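You operate a simulated robot arm through the tools that you are given. There is no shell and no other tool.

You run a simulated robot arm. Do the job below in one go: nothing can be reset, and whatever is moved stays where it is left.

Task
Check disc three for pinholes and lay it in the matching tray.
Fine: lay it on the lit light box; red tray for pinholes, else green; switch the light off again.
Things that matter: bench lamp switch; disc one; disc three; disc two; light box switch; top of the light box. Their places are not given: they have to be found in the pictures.

It is judged by the outcome, as a careful person would: the job done as asked, and still so three seconds after it is handed in. It fails if anything else is knocked over, pushed out of place, dropped, spilled or broken.

Robot
A 7-joint arm with a two-finger parallel gripper, fixed in place. Base frame: the origin is at the foot of the arm, x ahead of it, y to its left, z up; the work surface is at about z = 0.84. Units: m, degrees, N and s.
With the tool pointing down near the work surface it reaches from about 0.42 to 0.9 m from the base axis. Its first joint turns from -115.0 to 115.0 degrees. Payload 3.91 kg.
The tool frame sits at the grasp point between the pads (the TCP): z along the fingers, y along the line on which they close. The tips reach 0.03 m beyond it. Largest opening 0.11 m; finger width 0.02, thickness 0.01; the body of the gripper, 0.048 by 0.112 m, starts 0.055 m behind the TCP.
Orientation is that of the tool frame in the base frame, as a unit quaternion [x, y, z, w]. With the fingers straight down and closing along the base's y, the tool's x points along the base's -x, its y along +y and its z along -z.

Tools
- The arm moves only by the tool jog_arm. Its argument "commands" is a list of rows, each a list of 6 numbers: the shift along the tool's x, y, z in mm, then the turn, a rotation vector about the tool's x, y, z in degrees. In form: [[dx, dy, dz, rx, ry, rz], ...]. A call has 1 to 20 rows; each row shifts and turns the commanded pose from where the row before left it, along the tool's axes as they then stand. "fingers" is the finger opening in mm, from 0 to 110, set as the call begins (left out, the last holds). Each row takes 0.2 s and may step no farther than 0.05 m and 8.6 degrees from the row before; otherwise, or with a gripper value out of range, the whole call is refused. Where a pose cannot be reached the arm comes as near as it can. A force on the tool above 90 N (or 10 N above the force at the start of the call, whichever is more), or a blocked arm, ends the call early, and 0.2 s more pass. The fingers move at their own pace (about 0.153 m/s each) and stop on an object; they squeeze with about 22 N. The grip force told is the motor's: it shows also when the fingers shut on nothing. Time passes only in rows, and 0.2 s behind the last, so rows that do not move let the fingers close. The reply holds the time, the measured pose of the TCP, the force on the tool along the base axes, the opening and the grip force, in the units named above and with some noise, with the torque about the TCP (base axes, N m) and any sound that the robot's microphone picked up.
- Cameras (640 x 400 px; columns grow to the right, rows downward): "scene" is fixed at [0.3903, -0.6362, 1.6427]; the picture's right is [0.91, -0.41, 0.00], its down [-0.26, -0.58, -0.77] and it looks along [0.32, 0.71, -0.63] (base axes); focal length 327 px, centre (320, 200). "wrist" rides on the gripper at [0.072, 0.017, -0.103] in the tool frame; the picture's right is [-0.23, 0.97, 0.00], its down [-0.76, -0.18, -0.62] and it looks along [-0.61, -0.14, 0.78] (tool axes); focal length 222 px, centre (320, 200).
- snapshot(camera): a new picture of that camera. The clock stands still meanwhile.
- lift_body(by): slides the trunk up (or, below 0, down) by that many m; the arm rides with it, the base frame stays. It gives what a move gives, with no picture.
- probe_pixels(camera, pixels): there is no depth. For up to 12 entries [column, row, z] of the newest picture of that camera ("zoom" is the newest enlarged one), the place [x, y] in the base frame at which the ray of that pixel passes the height z, good to about 0.003 m, but the place of the scene camera against the robot may be out by one fixed shift of up to 0.025 m in any direction. The clock stands still meanwhile.
- close_up(camera, box): a new picture of the part [left, top, right, bottom] of that camera's present view, enlarged. The clock stands still meanwhile.
- sign_off(): hands the job in; it is judged then, once.

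Unless the task says otherwise, let go and move clear before handing in.

The tools are called after "Emit:" by a JSON object that holds its "api" and its "payload". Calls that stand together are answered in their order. jog_arm: Moves the arm, as the interface text tells. Its arguments: {"type":"object","properties":{"commands":{"type":"array"},"fingers":{"type":"number"}},"required":["commands"]} The other tools are called the same way: lift_body (by) slides the trunk up or down; snapshot (camera) takes a picture; probe_pixels (camera, pixels) gives the place at which the rays of pixels pass given heights; close_up (camera, box) takes an enlarged picture of a part of a camera's view; sign_off () hands the job in.

At the start:

```text
t: 0.0
eef_pos: [0.4781, 0.0493, 1.2902]
tool_rot: [0.0, 1.0, 0.001, -0.001]
contact_force: [0.1, 0.4, -0.3]
ft_torque: [-0.03, -0.03, 0.01]
gripper_width: 0.1101
grip_force: 0.0
trunk travel left (down, up): [-0.85, 0.14]
```

scene: 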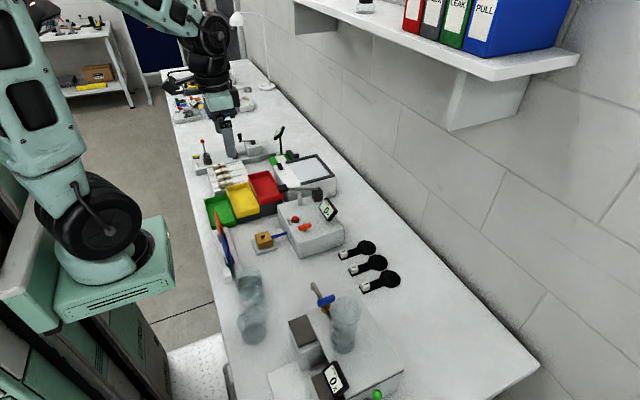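
wrist: 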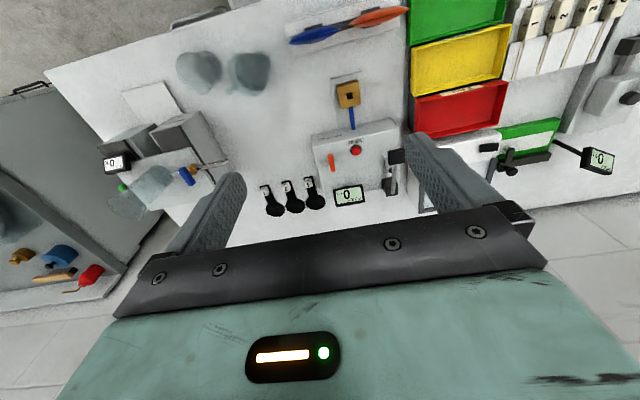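

The scene shows three black disc-shaped paddles near (360,247), (370,263), (382,281), and trays at (220,210), (240,200), (265,188). I'll enlarge the areas to find the light box, switches and labels.

Emit:
{"api": "close_up", "payload": {"camera": "scene", "box": [180, 110, 360, 222]}}

Emit:
{"api": "close_up", "payload": {"camera": "scene", "box": [230, 180, 420, 300]}}

Emit:
{"api": "close_up", "payload": {"camera": "scene", "box": [220, 260, 440, 400]}}

Emit:
{"api": "close_up", "payload": {"camera": "wrist", "box": [240, 60, 440, 220]}}

Emit:
{"api": "close_up", "payload": {"camera": "wrist", "box": [400, 0, 640, 200]}}

```text
3.56 times, centred on (270, 166) of scene
```

zoom: 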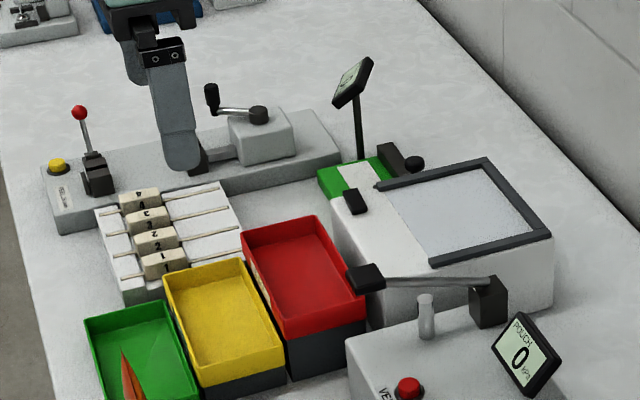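

```text
3.33 times, centred on (325, 240) of scene
```

zoom: 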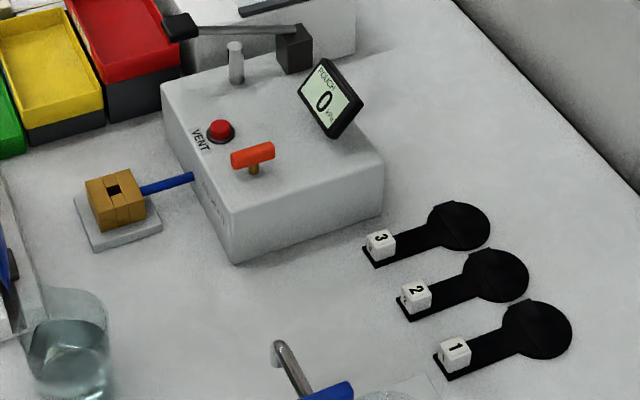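

```text
2.86 times, centred on (330, 330) of scene
```

zoom: 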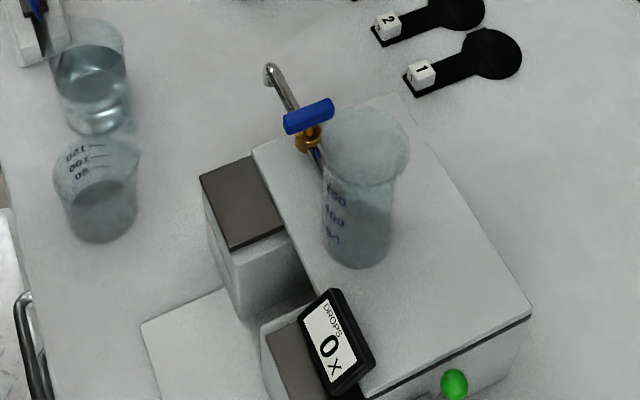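

```text
2.50 times, centred on (340, 140) of wrist
```

zoom: 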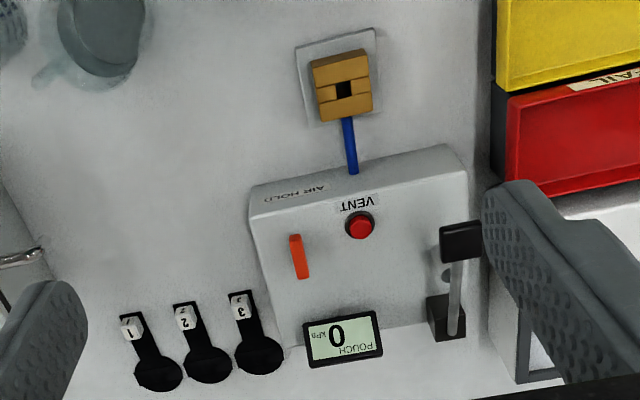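

```text
2.00 times, centred on (520, 100) of wrist
```

zoom: 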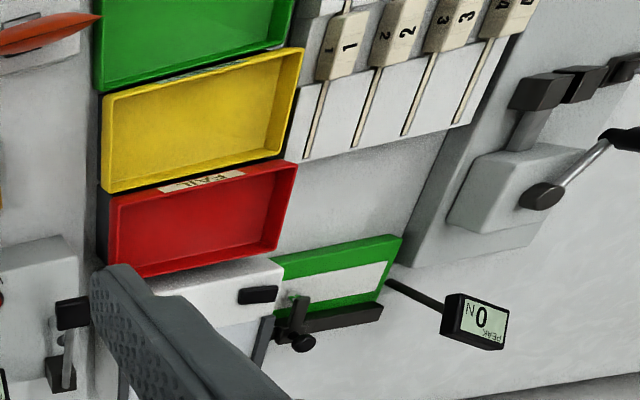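

The light box seems to be the framed pane at scene (310,170), with a dark rocker near (280,167); the bench lamp seems to be at the far end (236,20)-(266,86). I'll enlarge both for the switches.

Emit:
{"api": "close_up", "payload": {"camera": "scene", "box": [260, 120, 350, 210]}}

Emit:
{"api": "close_up", "payload": {"camera": "scene", "box": [160, 0, 320, 120]}}

Emit:
{"api": "close_up", "payload": {"camera": "scene", "box": [195, 165, 295, 235]}}

Emit:
{"api": "close_up", "payload": {"camera": "scene", "box": [325, 225, 415, 300]}}

```text
4.44 times, centred on (305, 165) of scene
```

zoom: 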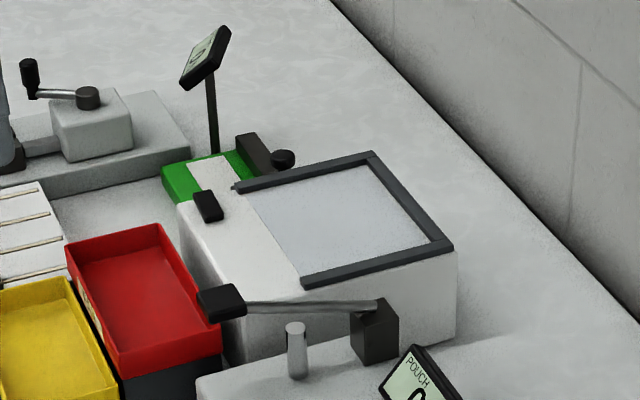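

```text
3.33 times, centred on (240, 60) of scene
```

zoom: 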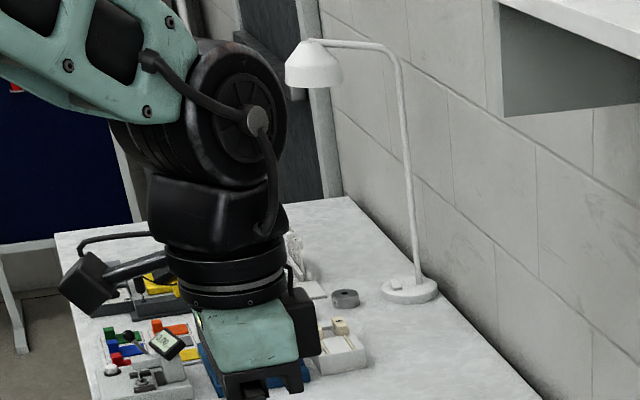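

```text
5.71 times, centred on (245, 200) of scene
```

zoom: 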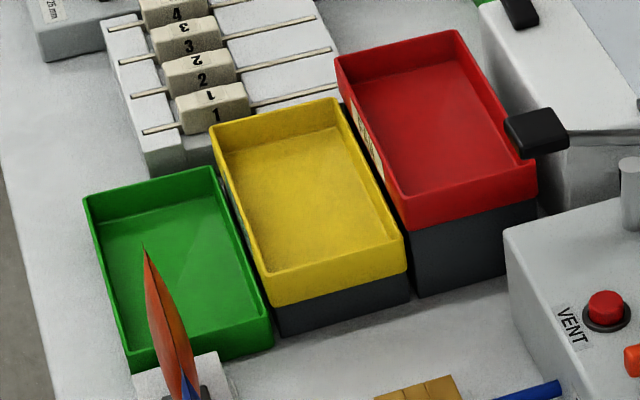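

```text
5.33 times, centred on (370, 262) of scene
```

zoom: 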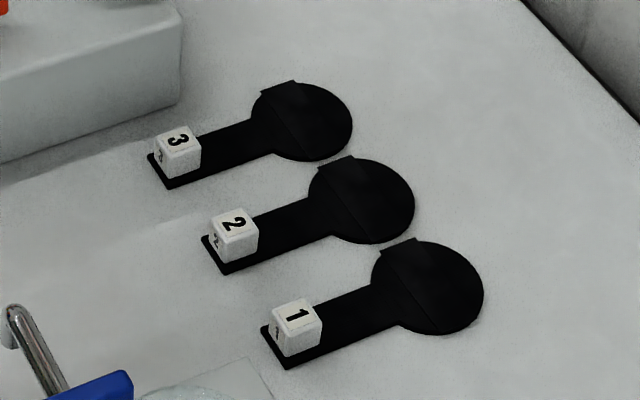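

Disc three is the black paddle whose white block is marked 3, at scene (358,250). Next I'll get rough places for the paddle, light box, rocker and trays.

Emit:
{"api": "probe_pixels", "payload": {"camera": "scene", "pixels": [[350, 254, 0.86], [381, 247, 0.845], [359, 270, 0.86], [370, 286, 0.86], [279, 167, 0.94], [308, 162, 0.92], [328, 182, 0.92], [344, 175, 0.92], [325, 156, 0.92], [265, 187, 0.88], [242, 199, 0.87], [221, 209, 0.85]]}}

Emit:
{"api": "probe_pixels", "payload": {"camera": "wrist", "pixels": [[315, 180, 0.86], [460, 110, 0.88], [460, 58, 0.86], [455, 15, 0.85], [307, 182, 0.86], [529, 147, 0.92], [433, 157, 0.95], [345, 196, 0.95], [391, 185, 0.84]]}}

```text
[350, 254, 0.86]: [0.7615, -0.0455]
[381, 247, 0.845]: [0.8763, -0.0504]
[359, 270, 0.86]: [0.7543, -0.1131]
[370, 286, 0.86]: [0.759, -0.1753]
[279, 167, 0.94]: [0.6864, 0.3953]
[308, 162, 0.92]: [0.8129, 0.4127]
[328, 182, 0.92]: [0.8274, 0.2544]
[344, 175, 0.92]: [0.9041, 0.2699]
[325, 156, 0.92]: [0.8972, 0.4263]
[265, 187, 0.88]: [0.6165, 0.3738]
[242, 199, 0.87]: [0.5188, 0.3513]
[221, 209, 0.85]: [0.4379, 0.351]
```

```text
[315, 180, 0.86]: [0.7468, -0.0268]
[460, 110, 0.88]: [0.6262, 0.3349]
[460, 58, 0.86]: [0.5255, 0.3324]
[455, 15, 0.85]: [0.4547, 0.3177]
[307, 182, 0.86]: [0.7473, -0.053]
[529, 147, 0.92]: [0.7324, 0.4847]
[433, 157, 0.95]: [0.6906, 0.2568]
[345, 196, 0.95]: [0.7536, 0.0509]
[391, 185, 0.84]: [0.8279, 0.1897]
```

The two cameras agree on disc three's block at about (0.755,-0.04) and the light box around x 0.68–0.9, y 0.25–0.43. I'll move high above to look at the light box and the trays with the wrist camera.

Emit:
{"api": "jog_arm", "payload": {"commands": [[-4, 40, 10, 0, 0, 0], [-4, 40, 10, 0, 0, 0], [-4, 40, 10, 0, 0, 0], [-4, 40, 10, 0, 0, 0], [-4, 40, 10, 0, 0, 0], [-4, 40, 10, 0, 0, 0], [-4, 40, 10, 0, 0, 0], [-4, 40, 10, 0, 0, 0], [0, 0, 0, 0, 0, 0]]}}

Emit:
{"api": "snapshot", "payload": {"camera": "wrist"}}

Emit:
{"api": "snapshot", "payload": {"camera": "scene"}}

```text
t: 2.0
eef_pos: [0.5104, 0.3716, 1.2075]
tool_rot: [0.0, 1.0, 0.0, 0.0]
contact_force: [0.5, 0.0, -0.5]
ft_torque: [-0.03, 0.03, -0.03]
gripper_width: 0.1099
grip_force: 0.2
trunk travel left (down, up): [-0.85, 0.14]
```

```text
taken
```

wrist: 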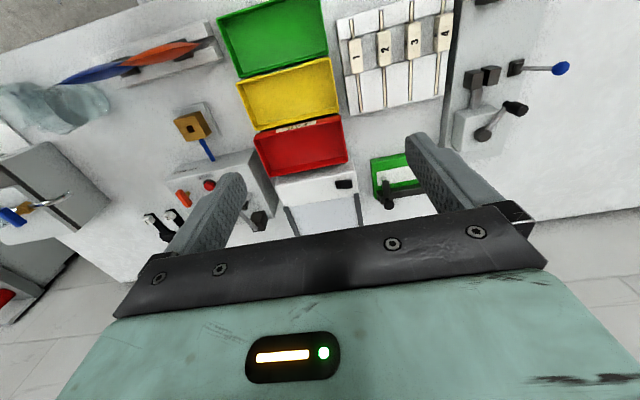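

```text
taken
```

scene: 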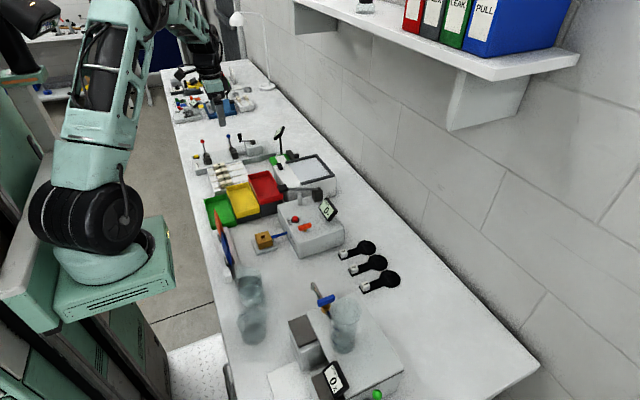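

The light box sits just under the gripper edge at wrist (320,195), with its dark rocker at (343,184). I'll enlarge this and back the arm off to see the whole box.

Emit:
{"api": "close_up", "payload": {"camera": "wrist", "box": [220, 60, 420, 240]}}

Emit:
{"api": "jog_arm", "payload": {"commands": [[30, 0, 0, 0, 0, 0], [30, 0, 0, 0, 0, 0], [30, 0, 0, 0, 0, 0], [0, 0, 0, 0, 0, 0]]}}

Emit:
{"api": "snapshot", "payload": {"camera": "wrist"}}

```text
2.22 times, centred on (320, 150) of wrist
```

zoom: 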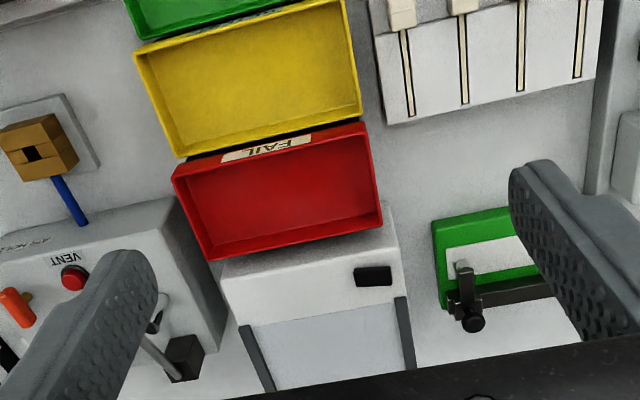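

```text
t: 3.0
eef_pos: [0.4204, 0.3714, 1.2078]
tool_rot: [0.0, 1.0, 0.0, 0.0]
contact_force: [0.0, -0.2, 0.6]
ft_torque: [0.01, 0.01, -0.01]
gripper_width: 0.1099
grip_force: 0.1
trunk travel left (down, up): [-0.85, 0.14]
```

```text
taken
```

wrist: 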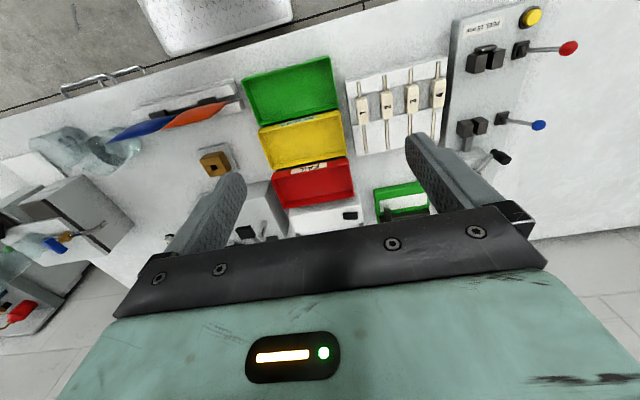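

Moving back pushed the box under the hand, so forward is the right way. I'll go forward to x≈0.68 to put the light box in the picture's middle.

Emit:
{"api": "jog_arm", "payload": {"commands": [[-45, 0, 0, 0, 0, 0], [-45, 0, 0, 0, 0, 0], [-45, 0, 0, 0, 0, 0], [-45, 0, 0, 0, 0, 0], [-45, 0, 0, 0, 0, 0], [-30, 0, 0, 0, 0, 0], [0, 0, 0, 0, 0, 0]]}}

Emit:
{"api": "snapshot", "payload": {"camera": "wrist"}}

Emit:
{"api": "close_up", "payload": {"camera": "wrist", "box": [220, 0, 420, 240]}}

```text
t: 4.6
eef_pos: [0.6753, 0.368, 1.2101]
tool_rot: [-0.001, 1.0, 0.0, 0.0]
contact_force: [0.1, 0.1, -0.6]
ft_torque: [0.0, 0.03, 0.01]
gripper_width: 0.1098
grip_force: 0.0
trunk travel left (down, up): [-0.85, 0.14]
```

```text
taken
```

wrist: 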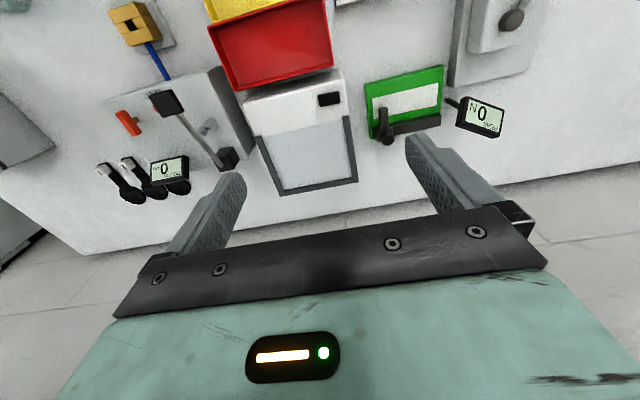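

```text
1.67 times, centred on (320, 120) of wrist
```

zoom: 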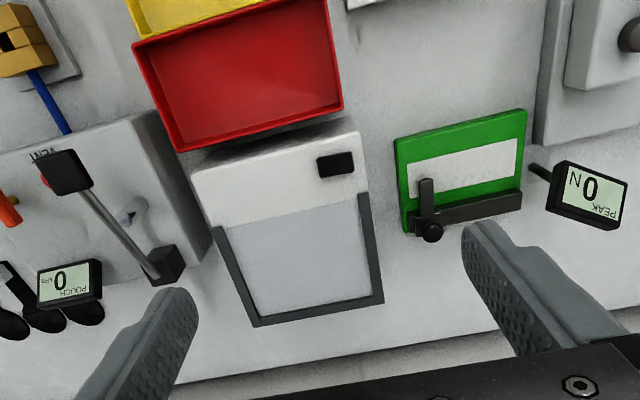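

The light box is fully in view now: rocker at wrist (329,98), pane around (308,155), frame corners at (261,140), (281,192), (355,180), (350,117). Triangulating by hand puts the rocker at z≈0.94; I'll probe the points to refine it.

Emit:
{"api": "probe_pixels", "payload": {"camera": "wrist", "pixels": [[329.6, 98.4, 0.94], [329.6, 98.4, 0.9], [248, 134, 0.92], [280, 193, 0.92], [357, 181, 0.92], [349, 117, 0.92], [308, 152, 0.92], [242, 100, 0.92], [338, 72, 0.92], [318, 95, 0.94], [341, 102, 0.94], [308, 152, 0.94]]}}

Emit:
{"api": "close_up", "payload": {"camera": "wrist", "box": [230, 60, 390, 210]}}

Emit:
{"api": "close_up", "payload": {"camera": "wrist", "box": [290, 70, 370, 130]}}

```text
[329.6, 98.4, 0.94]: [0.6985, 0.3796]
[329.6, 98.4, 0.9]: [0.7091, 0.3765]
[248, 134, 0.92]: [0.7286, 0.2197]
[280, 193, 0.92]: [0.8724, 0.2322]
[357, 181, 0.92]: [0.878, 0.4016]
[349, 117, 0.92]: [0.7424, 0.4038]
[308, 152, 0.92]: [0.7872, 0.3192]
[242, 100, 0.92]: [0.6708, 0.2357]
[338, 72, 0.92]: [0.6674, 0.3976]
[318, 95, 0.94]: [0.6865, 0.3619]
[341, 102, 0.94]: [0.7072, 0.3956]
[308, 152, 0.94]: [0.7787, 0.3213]
```

```text
2.67 times, centred on (310, 135) of wrist
```

zoom: 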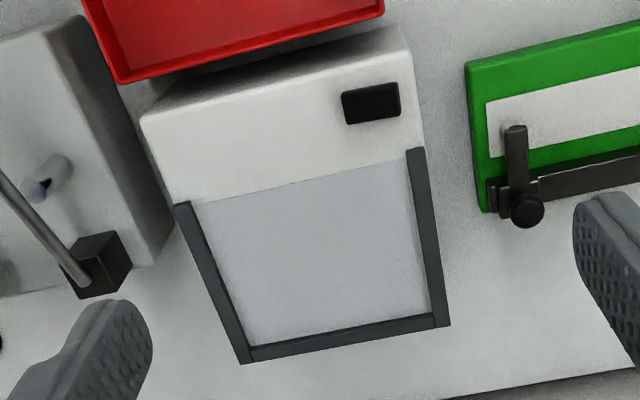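

```text
6.67 times, centred on (330, 100) of wrist
```

zoom: 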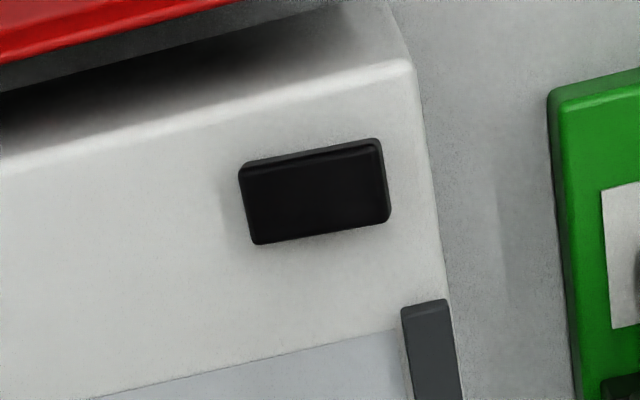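

The rocker stands as a raised black block on the box's front strip near (0.698,0.379), and the pane opens towards the robot. Now I'll inspect the rocker in the scene view and move over disc three for a closer look.

Emit:
{"api": "close_up", "payload": {"camera": "scene", "box": [264, 152, 304, 182]}}

Emit:
{"api": "jog_arm", "payload": {"commands": [[5, -48, 0, 0, 0, 0], [5, -48, 0, 0, 0, 0], [5, -48, 0, 0, 0, 0], [5, -48, 0, 0, 0, 0], [5, -48, 0, 0, 0, 0], [5, -48, 0, 0, 0, 0], [5, -48, 0, 0, 0, 0], [5, -40, 0, 0, 0, 0], [15, 0, 40, 0, 0, 0], [0, 0, 40, 0, 0, 0], [0, 0, 0, 0, 0, 0]]}}

Emit:
{"api": "snapshot", "payload": {"camera": "wrist"}}

Emit:
{"api": "close_up", "payload": {"camera": "wrist", "box": [220, 60, 420, 210]}}

```text
13.33 times, centred on (284, 167) of scene
```

zoom: 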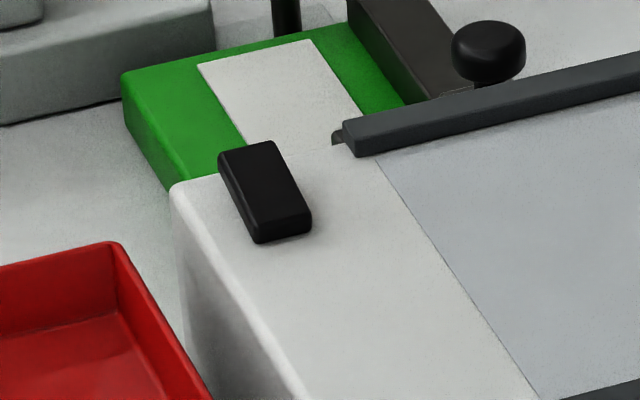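

```text
t: 7.0
eef_pos: [0.619, -0.0064, 1.1286]
tool_rot: [0.0, 1.0, -0.001, 0.0]
contact_force: [0.5, -0.4, -0.4]
ft_torque: [0.03, 0.03, -0.03]
gripper_width: 0.11
grip_force: 0.2
trunk travel left (down, up): [-0.85, 0.14]
```

```text
taken
```

wrist: 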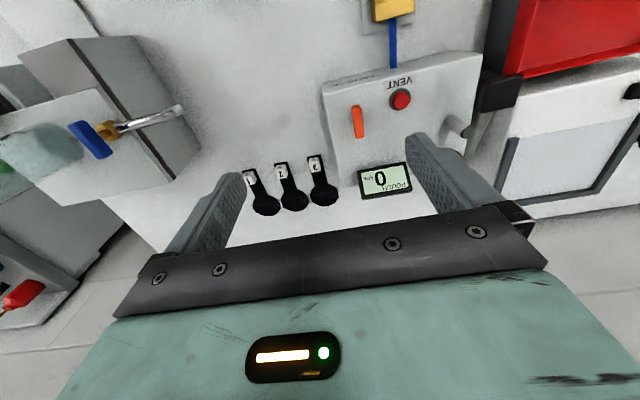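

```text
2.67 times, centred on (320, 135) of wrist
```

zoom: 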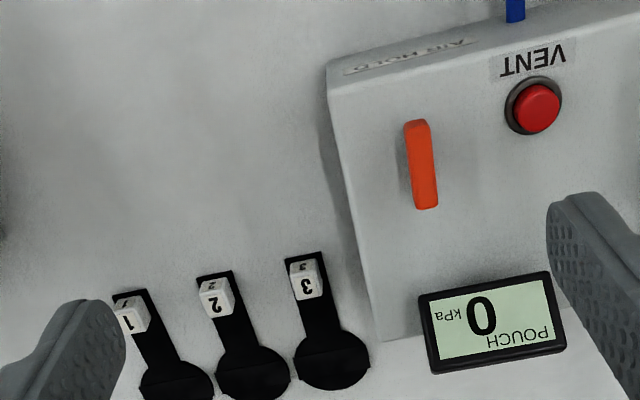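

Disc three's block is at wrist (315,165) and its disc at (322,193), with the neighbouring pouch tester close on its left side. I'll move in closer for a better look at the block and the strip.

Emit:
{"api": "jog_arm", "payload": {"commands": [[-35, -10, 30, 0, 0, 0], [-35, -10, 30, 0, 0, 0], [-10, 0, 30, 0, 0, 0], [0, 0, 0, 0, 0, 0]], "fingers": 60}}

Emit:
{"api": "snapshot", "payload": {"camera": "wrist"}}

Emit:
{"api": "close_up", "payload": {"camera": "wrist", "box": [240, 80, 400, 200]}}

Emit:
{"api": "close_up", "payload": {"camera": "scene", "box": [330, 225, 400, 275]}}

```text
t: 8.0
eef_pos: [0.7023, -0.026, 1.0392]
tool_rot: [0.0, 1.0, 0.0, 0.0]
contact_force: [-0.5, -0.6, -0.9]
ft_torque: [0.0, 0.0, -0.02]
gripper_width: 0.0599
grip_force: 0.1
trunk travel left (down, up): [-0.85, 0.14]
```

```text
taken
```

wrist: 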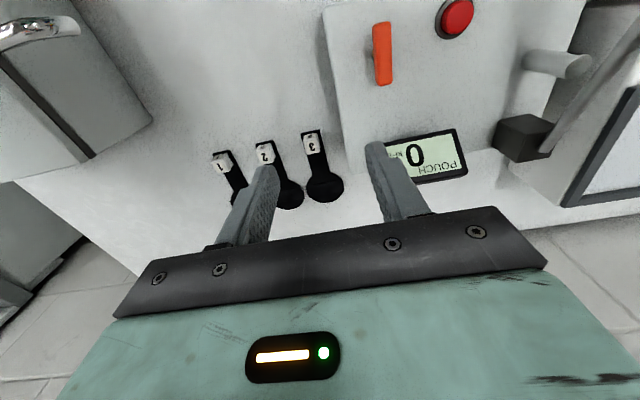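

```text
3.33 times, centred on (320, 140) of wrist
```

zoom: 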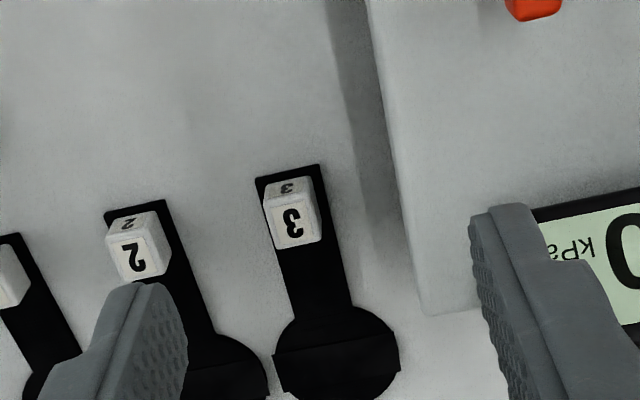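

```text
8.00 times, centred on (365, 250) of scene
```

zoom: 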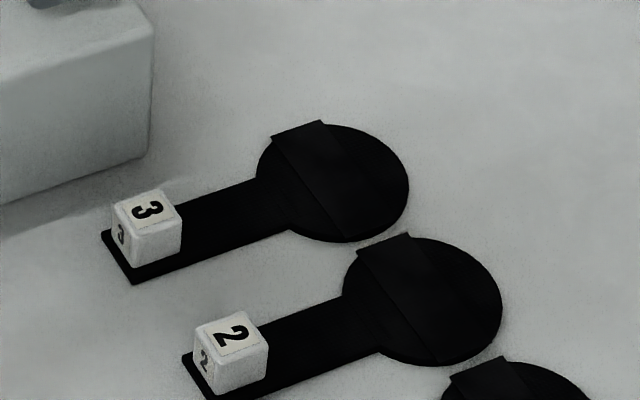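

Disc three has a white block at the near end of a flat strip and the disc with a cross bar at the far end; wrist zoom (293,223) is the block's top. I'll probe block edges, strip and disc edges, and the same points in the scene view for the camera shift.

Emit:
{"api": "probe_pixels", "payload": {"camera": "wrist", "pixels": [[311.9, 146.9, 0.865], [303.5, 143, 0.865], [315, 137.5, 0.865], [305.5, 155, 0.865], [317, 152, 0.865], [300.5, 133, 0.843], [319.5, 129.5, 0.843], [308.7, 176.3, 0.843], [325.6, 171.6, 0.843], [302.3, 186, 0.843], [344, 185, 0.843], [325, 201, 0.843]]}}

Emit:
{"api": "close_up", "payload": {"camera": "wrist", "box": [290, 120, 354, 168]}}

Emit:
{"api": "probe_pixels", "payload": {"camera": "scene", "pixels": [[343.3, 251, 0.865], [338, 254.5, 0.843], [341.5, 260.5, 0.843], [365, 234.5, 0.843], [376, 248, 0.843]]}}

```text
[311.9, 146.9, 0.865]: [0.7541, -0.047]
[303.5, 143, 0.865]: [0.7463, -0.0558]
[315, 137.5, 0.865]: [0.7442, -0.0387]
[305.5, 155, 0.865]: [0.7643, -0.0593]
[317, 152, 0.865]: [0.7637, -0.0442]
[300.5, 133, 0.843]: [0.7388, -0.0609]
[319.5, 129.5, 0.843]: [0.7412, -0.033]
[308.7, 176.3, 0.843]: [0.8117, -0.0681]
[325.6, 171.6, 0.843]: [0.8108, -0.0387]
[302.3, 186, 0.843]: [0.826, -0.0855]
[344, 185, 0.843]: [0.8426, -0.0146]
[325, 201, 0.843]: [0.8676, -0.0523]
```

```text
8.33 times, centred on (322, 144) of wrist
```

zoom: 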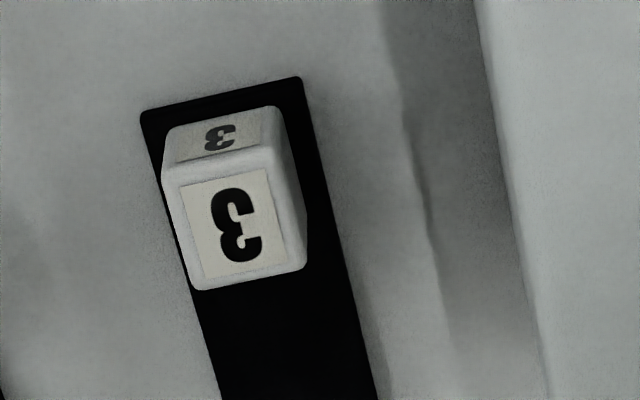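

```text
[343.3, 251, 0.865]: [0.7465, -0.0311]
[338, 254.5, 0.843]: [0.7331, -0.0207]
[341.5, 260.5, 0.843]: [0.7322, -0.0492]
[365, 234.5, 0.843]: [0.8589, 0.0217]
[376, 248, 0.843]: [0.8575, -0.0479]
```

The block top's corners in the zoom are about (178,168), (275,150), (305,268), (200,290), and the strip edges run (140,115)→(222,400) and (300,78)→(378,400). I'll probe those to get the yaw, width and centre.

Emit:
{"api": "probe_pixels", "payload": {"camera": "zoom", "pixels": [[240, 222, 0.865], [240, 222, 0.86], [240, 222, 0.87]]}}

Emit:
{"api": "probe_pixels", "payload": {"camera": "wrist", "pixels": [[300.4, 133.8, 0.843], [310.2, 168, 0.843], [319.6, 129.4, 0.843], [329, 168, 0.843], [305, 140.2, 0.865], [316.6, 138, 0.865], [320.2, 152.2, 0.865], [307.6, 154.8, 0.865], [303.4, 135.6, 0.845], [316.6, 132.8, 0.845]]}}

```text
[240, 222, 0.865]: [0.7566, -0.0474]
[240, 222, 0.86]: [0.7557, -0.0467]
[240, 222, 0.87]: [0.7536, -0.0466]
```

```text
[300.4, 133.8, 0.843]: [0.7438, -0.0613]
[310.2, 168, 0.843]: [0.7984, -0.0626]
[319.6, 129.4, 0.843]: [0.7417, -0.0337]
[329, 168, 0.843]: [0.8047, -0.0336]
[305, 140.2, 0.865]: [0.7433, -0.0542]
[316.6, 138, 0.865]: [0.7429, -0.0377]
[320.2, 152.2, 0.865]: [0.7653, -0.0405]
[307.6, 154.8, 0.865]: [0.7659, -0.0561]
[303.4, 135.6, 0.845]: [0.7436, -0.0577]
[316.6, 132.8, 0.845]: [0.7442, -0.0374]
```

The strip runs straight along x at y≈-0.048, 28 mm wide; the block is about 20 mm, centred at (0.755,-0.047), and the disc centre is about 85 mm further on. First I'll go and look closely at the light box rocker so the light can be switched on.

Emit:
{"api": "jog_arm", "payload": {"commands": [[0, 0, -45, 0, 0, 0], [0, 0, -45, 0, 0, 0], [0, 0, -40, 0, 0, 0], [6, 46, 0, 0, 0, 0], [6, 46, 0, 0, 0, 0], [6, 46, 0, 0, 0, 0], [6, 46, 0, 0, 0, 0], [6, 46, 0, 0, 0, 0], [6, 46, 0, 0, 0, 0], [6, 46, 0, 0, 0, 0], [6, 46, 0, 0, 0, 0], [6, 46, 0, 0, 0, 0], [0, 0, 40, 0, 0, 0], [0, 0, 30, 0, 0, 0], [0, 0, 0, 0, 0, 0]]}}

Emit:
{"api": "snapshot", "payload": {"camera": "wrist"}}

Emit:
{"api": "close_up", "payload": {"camera": "wrist", "box": [270, 110, 370, 180]}}

```text
t: 11.2
eef_pos: [0.6479, 0.3876, 1.0996]
tool_rot: [-0.001, 1.0, 0.001, 0.001]
contact_force: [0.5, -0.1, -0.2]
ft_torque: [0.0, -0.01, -0.01]
gripper_width: 0.0597
grip_force: 0.1
trunk travel left (down, up): [-0.85, 0.14]
```

```text
taken
```

wrist: 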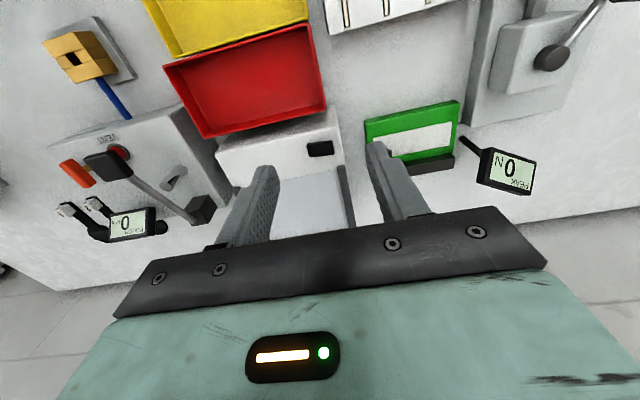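

```text
5.71 times, centred on (320, 145) of wrist
```

zoom: 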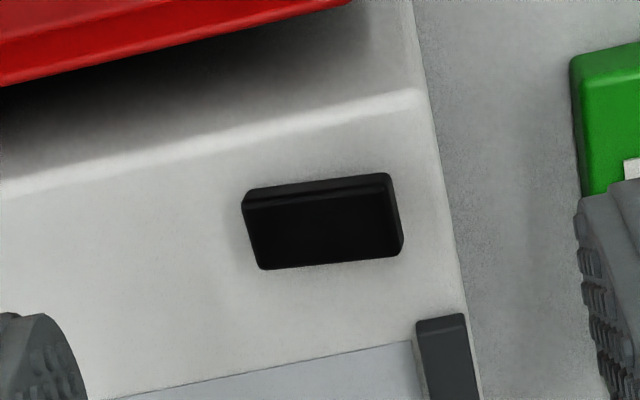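

The rocker is at zoom (323,225), roughly 34×20 mm, standing a few mm proud with its long side along y. I'll probe its centre and edges, then press it straight down with closed fingers.

Emit:
{"api": "probe_pixels", "payload": {"camera": "zoom", "pixels": [[323, 227, 0.945], [323, 227, 0.935], [247, 203, 0.945], [388, 184, 0.945], [402, 253, 0.945], [259, 269, 0.945], [244, 192, 0.935], [388, 173, 0.935]]}}

Emit:
{"api": "jog_arm", "payload": {"commands": [[0, 0, 0, 0, 0, 0], [0, 0, 0, 0, 0, 0]], "fingers": 0}}

```text
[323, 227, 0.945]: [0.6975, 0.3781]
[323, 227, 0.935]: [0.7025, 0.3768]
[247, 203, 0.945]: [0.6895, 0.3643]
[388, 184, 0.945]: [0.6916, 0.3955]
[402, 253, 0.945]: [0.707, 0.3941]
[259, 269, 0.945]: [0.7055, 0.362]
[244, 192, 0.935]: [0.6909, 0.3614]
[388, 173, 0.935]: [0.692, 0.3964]
```

```text
t: 11.8
eef_pos: [0.6476, 0.3872, 1.1003]
tool_rot: [0.0, 1.0, 0.0, 0.0]
contact_force: [0.2, 1.0, 0.7]
ft_torque: [0.01, 0.0, 0.04]
gripper_width: 0.0
grip_force: 22.4
trunk travel left (down, up): [-0.85, 0.14]
```

Fingers are shut. I'll move above the rocker centre (0.698,0.379), tips about 25 mm above it.

Emit:
{"api": "jog_arm", "payload": {"commands": [[-25, -4, 30, 0, 0, 0], [-25.4, -4.2, 30, 0, 0, 0], [0, 0, 40, 0, 0, 0], [0, 0, 0, 0, 0, 0]]}}

Emit:
{"api": "snapshot", "payload": {"camera": "wrist"}}

Emit:
{"api": "close_up", "payload": {"camera": "scene", "box": [250, 120, 330, 180]}}

```text
t: 12.8
eef_pos: [0.6995, 0.3785, 0.9994]
tool_rot: [-0.001, 1.0, 0.0, 0.0]
contact_force: [-0.2, -0.7, 0.4]
ft_torque: [0.03, 0.01, -0.01]
gripper_width: 0.0
grip_force: 22.1
trunk travel left (down, up): [-0.85, 0.14]
```

```text
taken
```

wrist: 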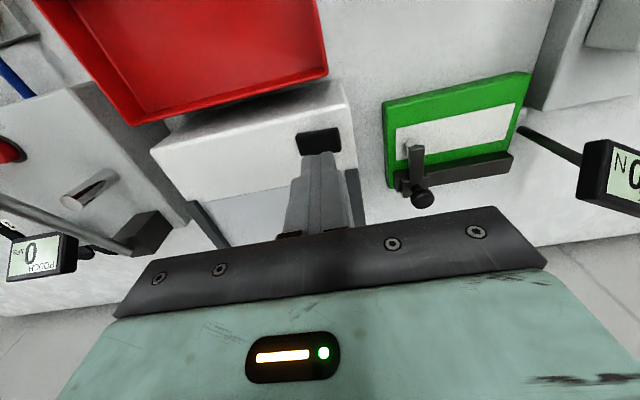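

```text
6.67 times, centred on (290, 150) of scene
```

zoom: 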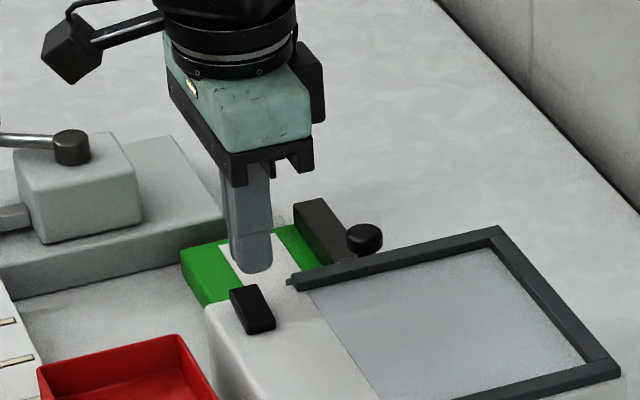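

The tips hang straight over the rocker (scene zoom (255,268) above (252,308)). I'll descend in small steps, watching the force.

Emit:
{"api": "jog_arm", "payload": {"commands": [[0, 0, 10, 0, 0, 0], [0, 0, 5, 0, 0, 0], [0, 0, 3, 0, 0, 0], [0, 0, 2, 0, 0, 0], [0, 0, 0, 0, 0, 0]]}}

```text
t: 14.0
eef_pos: [0.6967, 0.3796, 0.9787]
tool_rot: [0.001, 1.0, 0.0, 0.0]
contact_force: [0.3, -0.8, 0.3]
ft_torque: [-0.01, 0.0, -0.03]
gripper_width: 0.0
grip_force: 22.3
trunk travel left (down, up): [-0.85, 0.14]
```

No contact yet at tip height ≈0.949. I'll continue in 1–2 mm steps.

Emit:
{"api": "jog_arm", "payload": {"commands": [[0, 0, 2, 0, 0, 0], [0, 0, 1, 0, 0, 0], [0, 0, 1, 0, 0, 0], [0, 0, 0, 0, 0, 0]]}}

```text
t: 15.0
eef_pos: [0.6979, 0.3803, 0.9755]
tool_rot: [0.001, 1.0, 0.001, 0.001]
contact_force: [2.4, 2.5, 9.3]
ft_torque: [0.07, 0.03, -0.03]
gripper_width: 0.0
grip_force: 22.4
trunk travel left (down, up): [-0.85, 0.14]
```

Contact: 9 N at tip height ≈0.945. I'll check whether it has switched, in the pictures.

Emit:
{"api": "snapshot", "payload": {"camera": "scene"}}

Emit:
{"api": "snapshot", "payload": {"camera": "wrist"}}

```text
taken
```

scene: 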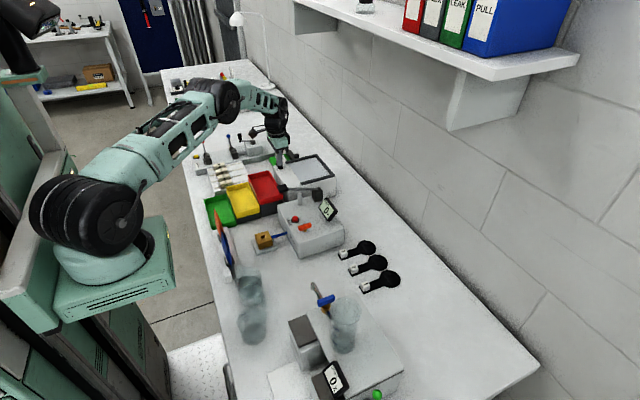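

```text
taken
```

wrist: 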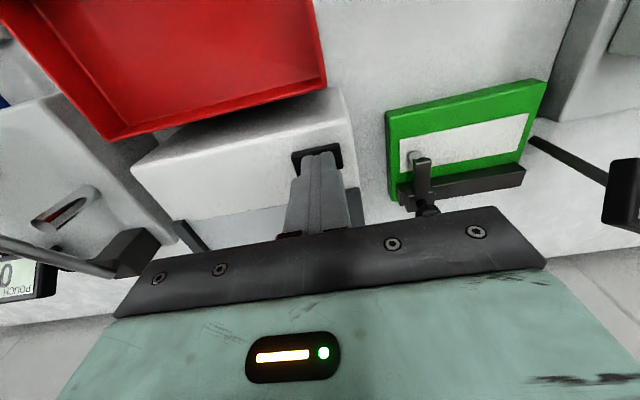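

The pane is still unlit and there was no click. I'll press a bit deeper in small steps.

Emit:
{"api": "jog_arm", "payload": {"commands": [[0, 0, 1, 0, 0, 0], [0, 0, 1, 0, 0, 0], [0, 0, 0, 0, 0, 0]]}}

```text
t: 15.8
eef_pos: [0.698, 0.3794, 0.9768]
tool_rot: [0.0, 1.0, 0.002, 0.002]
contact_force: [-1.2, -4.2, 33.8]
ft_torque: [-0.23, 0.31, 0.08]
gripper_width: 0.0001
grip_force: 22.2
trunk travel left (down, up): [-0.85, 0.14]
```

33 N without any travel or click, so the centre isn't the right spot; it's likely a rocker to be pressed at one end. I'll back off and look at its tilt closely.

Emit:
{"api": "jog_arm", "payload": {"commands": [[0, 0, -10, 0, 0, 0], [0, 0, -40, 0, 0, 0], [30, 0, -30, 0, 0, 0], [20, 0, 0, 0, 0, 0], [0, 0, 0, 0, 0, 0]]}}

Emit:
{"api": "close_up", "payload": {"camera": "scene", "box": [268, 155, 292, 173]}}

Emit:
{"api": "snapshot", "payload": {"camera": "wrist"}}

```text
t: 17.0
eef_pos: [0.646, 0.3791, 1.0519]
tool_rot: [0.0, 1.0, 0.0, -0.001]
contact_force: [0.0, 0.1, -0.2]
ft_torque: [-0.01, 0.0, 0.0]
gripper_width: 0.0003
grip_force: 22.2
trunk travel left (down, up): [-0.85, 0.14]
```

```text
16.00 times, centred on (280, 164) of scene
```

zoom: 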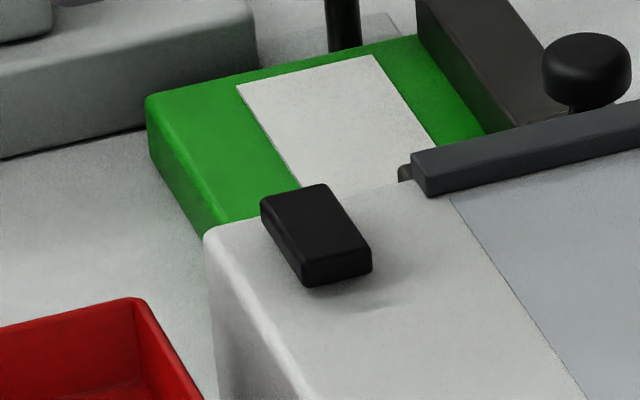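

```text
taken
```

wrist: 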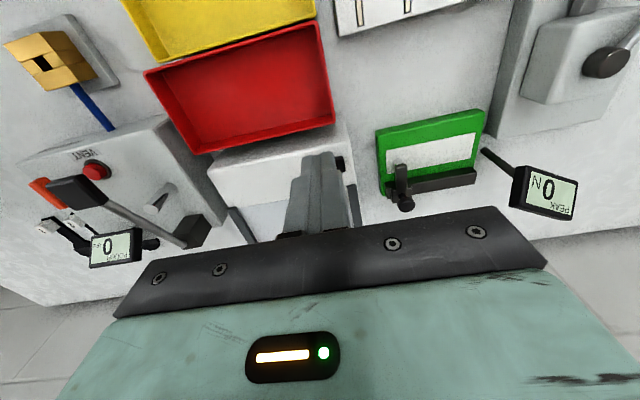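

The rocker's outline has changed: its near (−y) end now casts a shadow and sits higher, its +y end lower, so it seems to have tipped over. I'll check if the pane is lit.

Emit:
{"api": "close_up", "payload": {"camera": "scene", "box": [260, 120, 350, 210]}}

Emit:
{"api": "close_up", "payload": {"camera": "wrist", "box": [200, 100, 400, 240]}}

Emit:
{"api": "snapshot", "payload": {"camera": "scene"}}

```text
4.44 times, centred on (305, 165) of scene
```

zoom: 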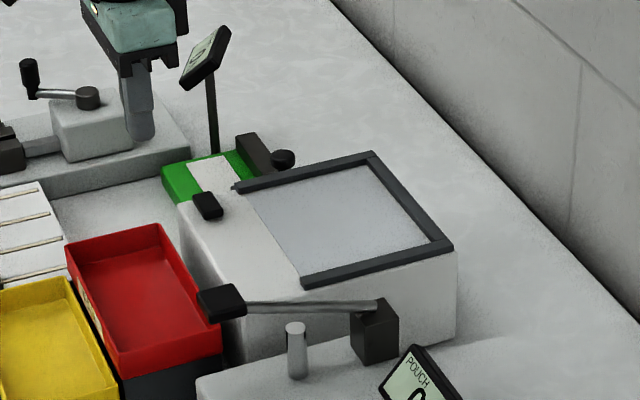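

```text
2.86 times, centred on (300, 170) of wrist
```

zoom: 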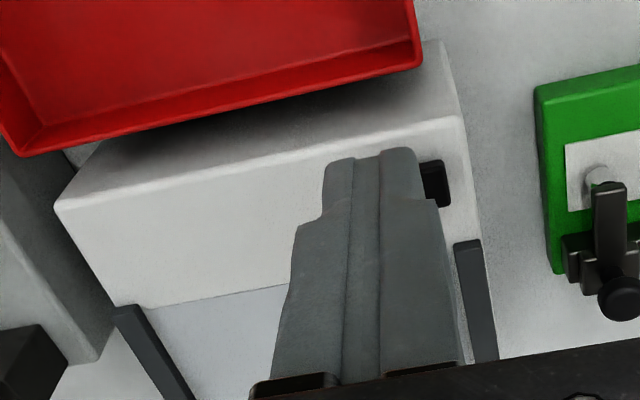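

```text
taken
```

scene: 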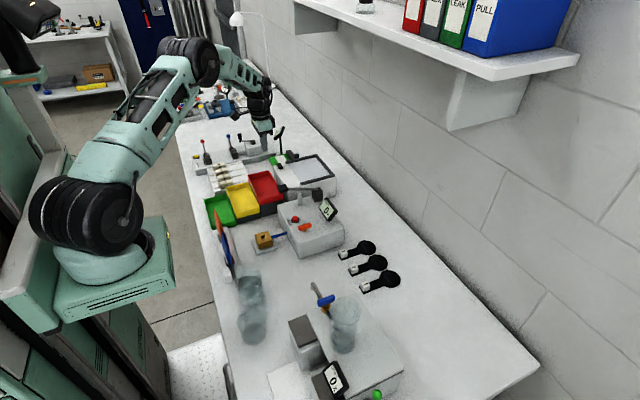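

The pane still looks unlit. I'll return to the earlier viewing pose with fingers open to compare the rocker before and after.

Emit:
{"api": "jog_arm", "payload": {"commands": [[-2, 8, -24, 0, 0, 0], [0, 0, -24, 0, 0, 0], [0, 0, 0, 0, 0, 0]], "fingers": 60}}

Emit:
{"api": "close_up", "payload": {"camera": "wrist", "box": [270, 110, 370, 180]}}

Emit:
{"api": "close_up", "payload": {"camera": "wrist", "box": [300, 130, 340, 160]}}

```text
t: 17.8
eef_pos: [0.6484, 0.3883, 1.0986]
tool_rot: [0.0, 1.0, 0.0, 0.0]
contact_force: [1.0, 0.0, 0.5]
ft_torque: [0.01, -0.02, 0.01]
gripper_width: 0.0599
grip_force: 0.0
trunk travel left (down, up): [-0.85, 0.14]
```

```text
5.71 times, centred on (320, 145) of wrist
```

zoom: 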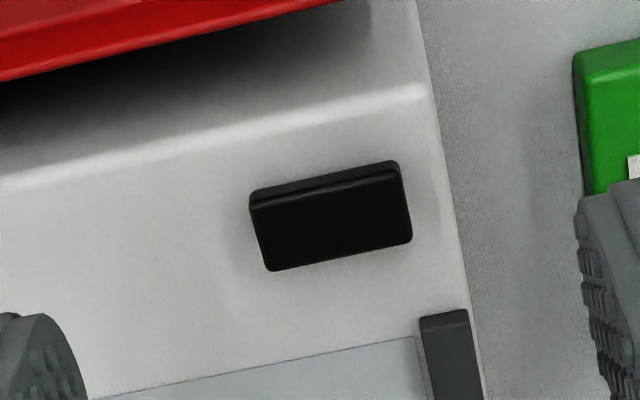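

```text
13.33 times, centred on (320, 145) of wrist
```

zoom: 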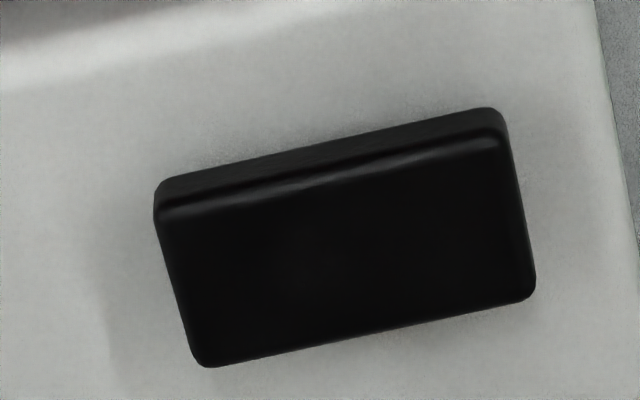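

Comparing outlines with the box edges: the rocker was tilted +y-end-up before and is now only level (its edges parallel to the box edge), so it has gone half way. I'll press its +y end, tips closed, at y≈0.397.

Emit:
{"api": "jog_arm", "payload": {"commands": [[0, 0, 0, 0, 0, 0], [-25, 4, 25, 0, 0, 0], [-24.6, 4.7, 45, 0, 0, 0], [0, 0, 40, 0, 0, 0], [0, 0, 4, 0, 0, 0], [0, 0, 0, 0, 0, 0]], "fingers": 0}}

```text
refused: row 3 steps farther than a row can; nothing moved
```

Emit:
{"api": "jog_arm", "payload": {"commands": [[0, 0, 0, 0, 0, 0], [-25, 4, 25, 0, 0, 0], [-24.6, 4.7, 30, 0, 0, 0], [0, 0, 30, 0, 0, 0], [0, 0, 25, 0, 0, 0], [0, 0, 4, 0, 0, 0], [0, 0, 0, 0, 0, 0]], "fingers": 0}}

Emit:
{"api": "close_up", "payload": {"camera": "scene", "box": [268, 150, 300, 174]}}

```text
t: 19.4
eef_pos: [0.6974, 0.3955, 0.986]
tool_rot: [0.0, 1.0, -0.001, 0.0]
contact_force: [0.1, 1.0, 0.2]
ft_torque: [0.06, -0.01, -0.01]
gripper_width: 0.0001
grip_force: 22.3
trunk travel left (down, up): [-0.85, 0.14]
```

```text
16.00 times, centred on (284, 162) of scene
```

zoom: 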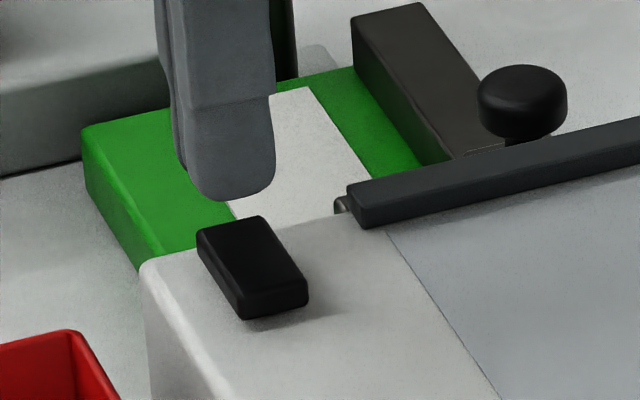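

The tips are over the rocker's +y end (zoom (235,225)). Descending in small steps.

Emit:
{"api": "jog_arm", "payload": {"commands": [[0, 0, 6, 0, 0, 0], [0, 0, 2, 0, 0, 0], [0, 0, 1, 0, 0, 0], [0, 0, 1, 0, 0, 0], [0, 0, 0, 0, 0, 0]]}}

```text
t: 20.6
eef_pos: [0.6971, 0.3965, 0.9765]
tool_rot: [0.0, 1.0, 0.0, 0.0]
contact_force: [0.5, 0.2, -0.6]
ft_torque: [-0.03, -0.02, -0.01]
gripper_width: 0.0001
grip_force: 21.5
trunk travel left (down, up): [-0.85, 0.14]
```

Emit:
{"api": "jog_arm", "payload": {"commands": [[0, 0, 1, 0, 0, 0], [0, 0, 1, 0, 0, 0], [0, 0, 0, 0, 0, 0]]}}

```text
t: 21.4
eef_pos: [0.6989, 0.3965, 0.9747]
tool_rot: [0.0, 1.0, 0.0, 0.0]
contact_force: [-0.3, -0.9, 0.3]
ft_torque: [0.02, 0.0, 0.02]
gripper_width: 0.0
grip_force: 22.4
trunk travel left (down, up): [-0.85, 0.14]
```

No contact yet at tip height 0.945. Continuing downward in 1 mm steps.

Emit:
{"api": "jog_arm", "payload": {"commands": [[0, 0, 1, 0, 0, 0], [0, 0, 1, 0, 0, 0], [0, 0, 0, 0, 0, 0]]}}

Emit:
{"api": "close_up", "payload": {"camera": "scene", "box": [260, 120, 350, 210]}}

```text
t: 22.2
eef_pos: [0.6979, 0.3965, 0.9744]
tool_rot: [0.001, 1.0, 0.001, 0.001]
contact_force: [-1.3, -1.8, 10.4]
ft_torque: [-0.14, 0.05, -0.03]
gripper_width: 0.0002
grip_force: 21.8
trunk travel left (down, up): [-0.85, 0.14]
```

```text
4.44 times, centred on (305, 165) of scene
```

zoom: 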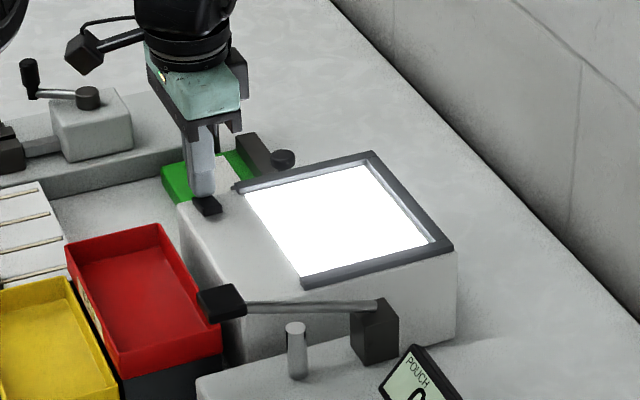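

The pane glows white now: the light box is on. I'll rise, check it stays lit, and travel over to disc three's block.

Emit:
{"api": "jog_arm", "payload": {"commands": [[0, 0, -20, 0, 0, 0], [0, 0, -45, 0, 0, 0], [0, 0, -45, 0, 0, 0], [0, 0, -45, 0, 0, 0], [0, 0, -20, 0, 0, 0], [0, 0, 0, 0, 0, 0]]}}

Emit:
{"api": "snapshot", "payload": {"camera": "wrist"}}

Emit:
{"api": "snapshot", "payload": {"camera": "scene"}}

```text
t: 23.6
eef_pos: [0.699, 0.3955, 1.148]
tool_rot: [0.0, 1.0, 0.0, -0.001]
contact_force: [-0.3, -0.3, -0.5]
ft_torque: [0.0, -0.01, 0.01]
gripper_width: 0.0
grip_force: 22.0
trunk travel left (down, up): [-0.85, 0.14]
```

```text
taken
```

wrist: 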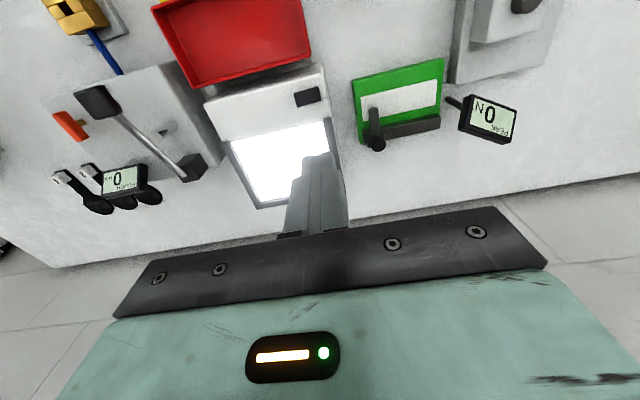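

```text
taken
```

scene: 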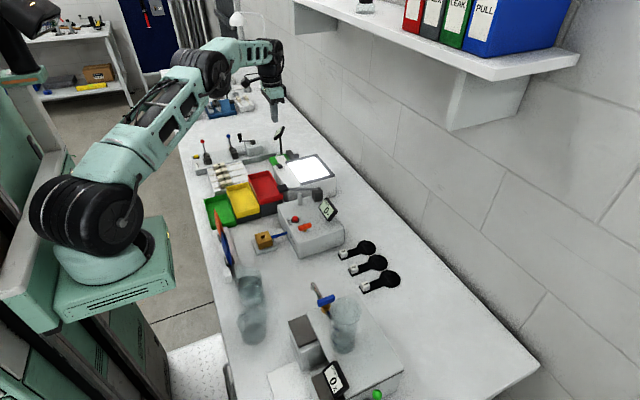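

The pane stays lit (wrist (280,160)). I'll probe its corners for placing, then move to disc three.

Emit:
{"api": "close_up", "payload": {"camera": "wrist", "box": [190, 60, 390, 220]}}

Emit:
{"api": "probe_pixels", "payload": {"camera": "wrist", "pixels": [[230, 141, 0.935], [256, 201, 0.935], [323, 120, 0.935], [308, 96, 0.945]]}}

Emit:
{"api": "jog_arm", "payload": {"commands": [[-5.6, -44, 0, 0, 0, 0], [-5.6, -44, 0, 0, 0, 0], [-5.6, -44, 0, 0, 0, 0], [-5.6, -44, 0, 0, 0, 0], [-5.6, -44, 0, 0, 0, 0], [-5.6, -44, 0, 0, 0, 0], [-5.6, -44, 0, 0, 0, 0], [-5.6, -44, 0, 0, 0, 0], [-5.6, -44, 0, 0, 0, 0], [-5.6, -47, 0, 0, 0, 0], [0, 0, 0, 0, 0, 0]], "fingers": 40}}

Emit:
{"api": "snapshot", "payload": {"camera": "wrist"}}

```text
2.50 times, centred on (290, 140) of wrist
```

zoom: 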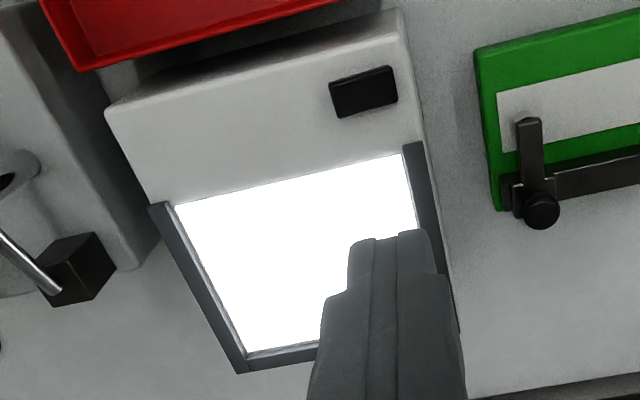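

```text
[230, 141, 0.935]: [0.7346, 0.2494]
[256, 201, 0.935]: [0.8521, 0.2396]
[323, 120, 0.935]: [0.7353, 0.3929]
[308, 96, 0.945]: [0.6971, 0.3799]
```

```text
t: 26.0
eef_pos: [0.754, -0.047, 1.1494]
tool_rot: [-0.001, 1.0, -0.001, 0.0]
contact_force: [-0.8, 0.1, -0.4]
ft_torque: [0.03, -0.02, 0.0]
gripper_width: 0.04
grip_force: 0.1
trunk travel left (down, up): [-0.85, 0.14]
```

```text
taken
```

wrist: 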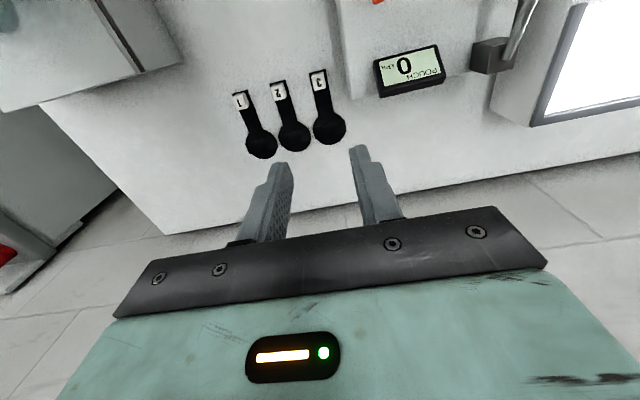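

Now directly over disc three with the whole paddle in view: block at wrist (319,77), disc at (329,128). I'll enlarge and probe once more before descending.

Emit:
{"api": "close_up", "payload": {"camera": "wrist", "box": [290, 60, 370, 150]}}

```text
4.44 times, centred on (330, 105) of wrist
```

zoom: 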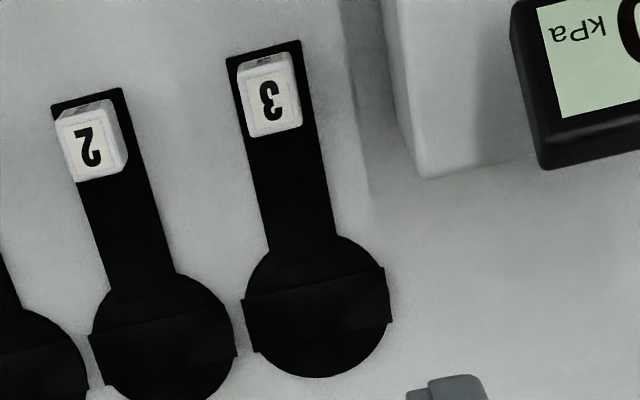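

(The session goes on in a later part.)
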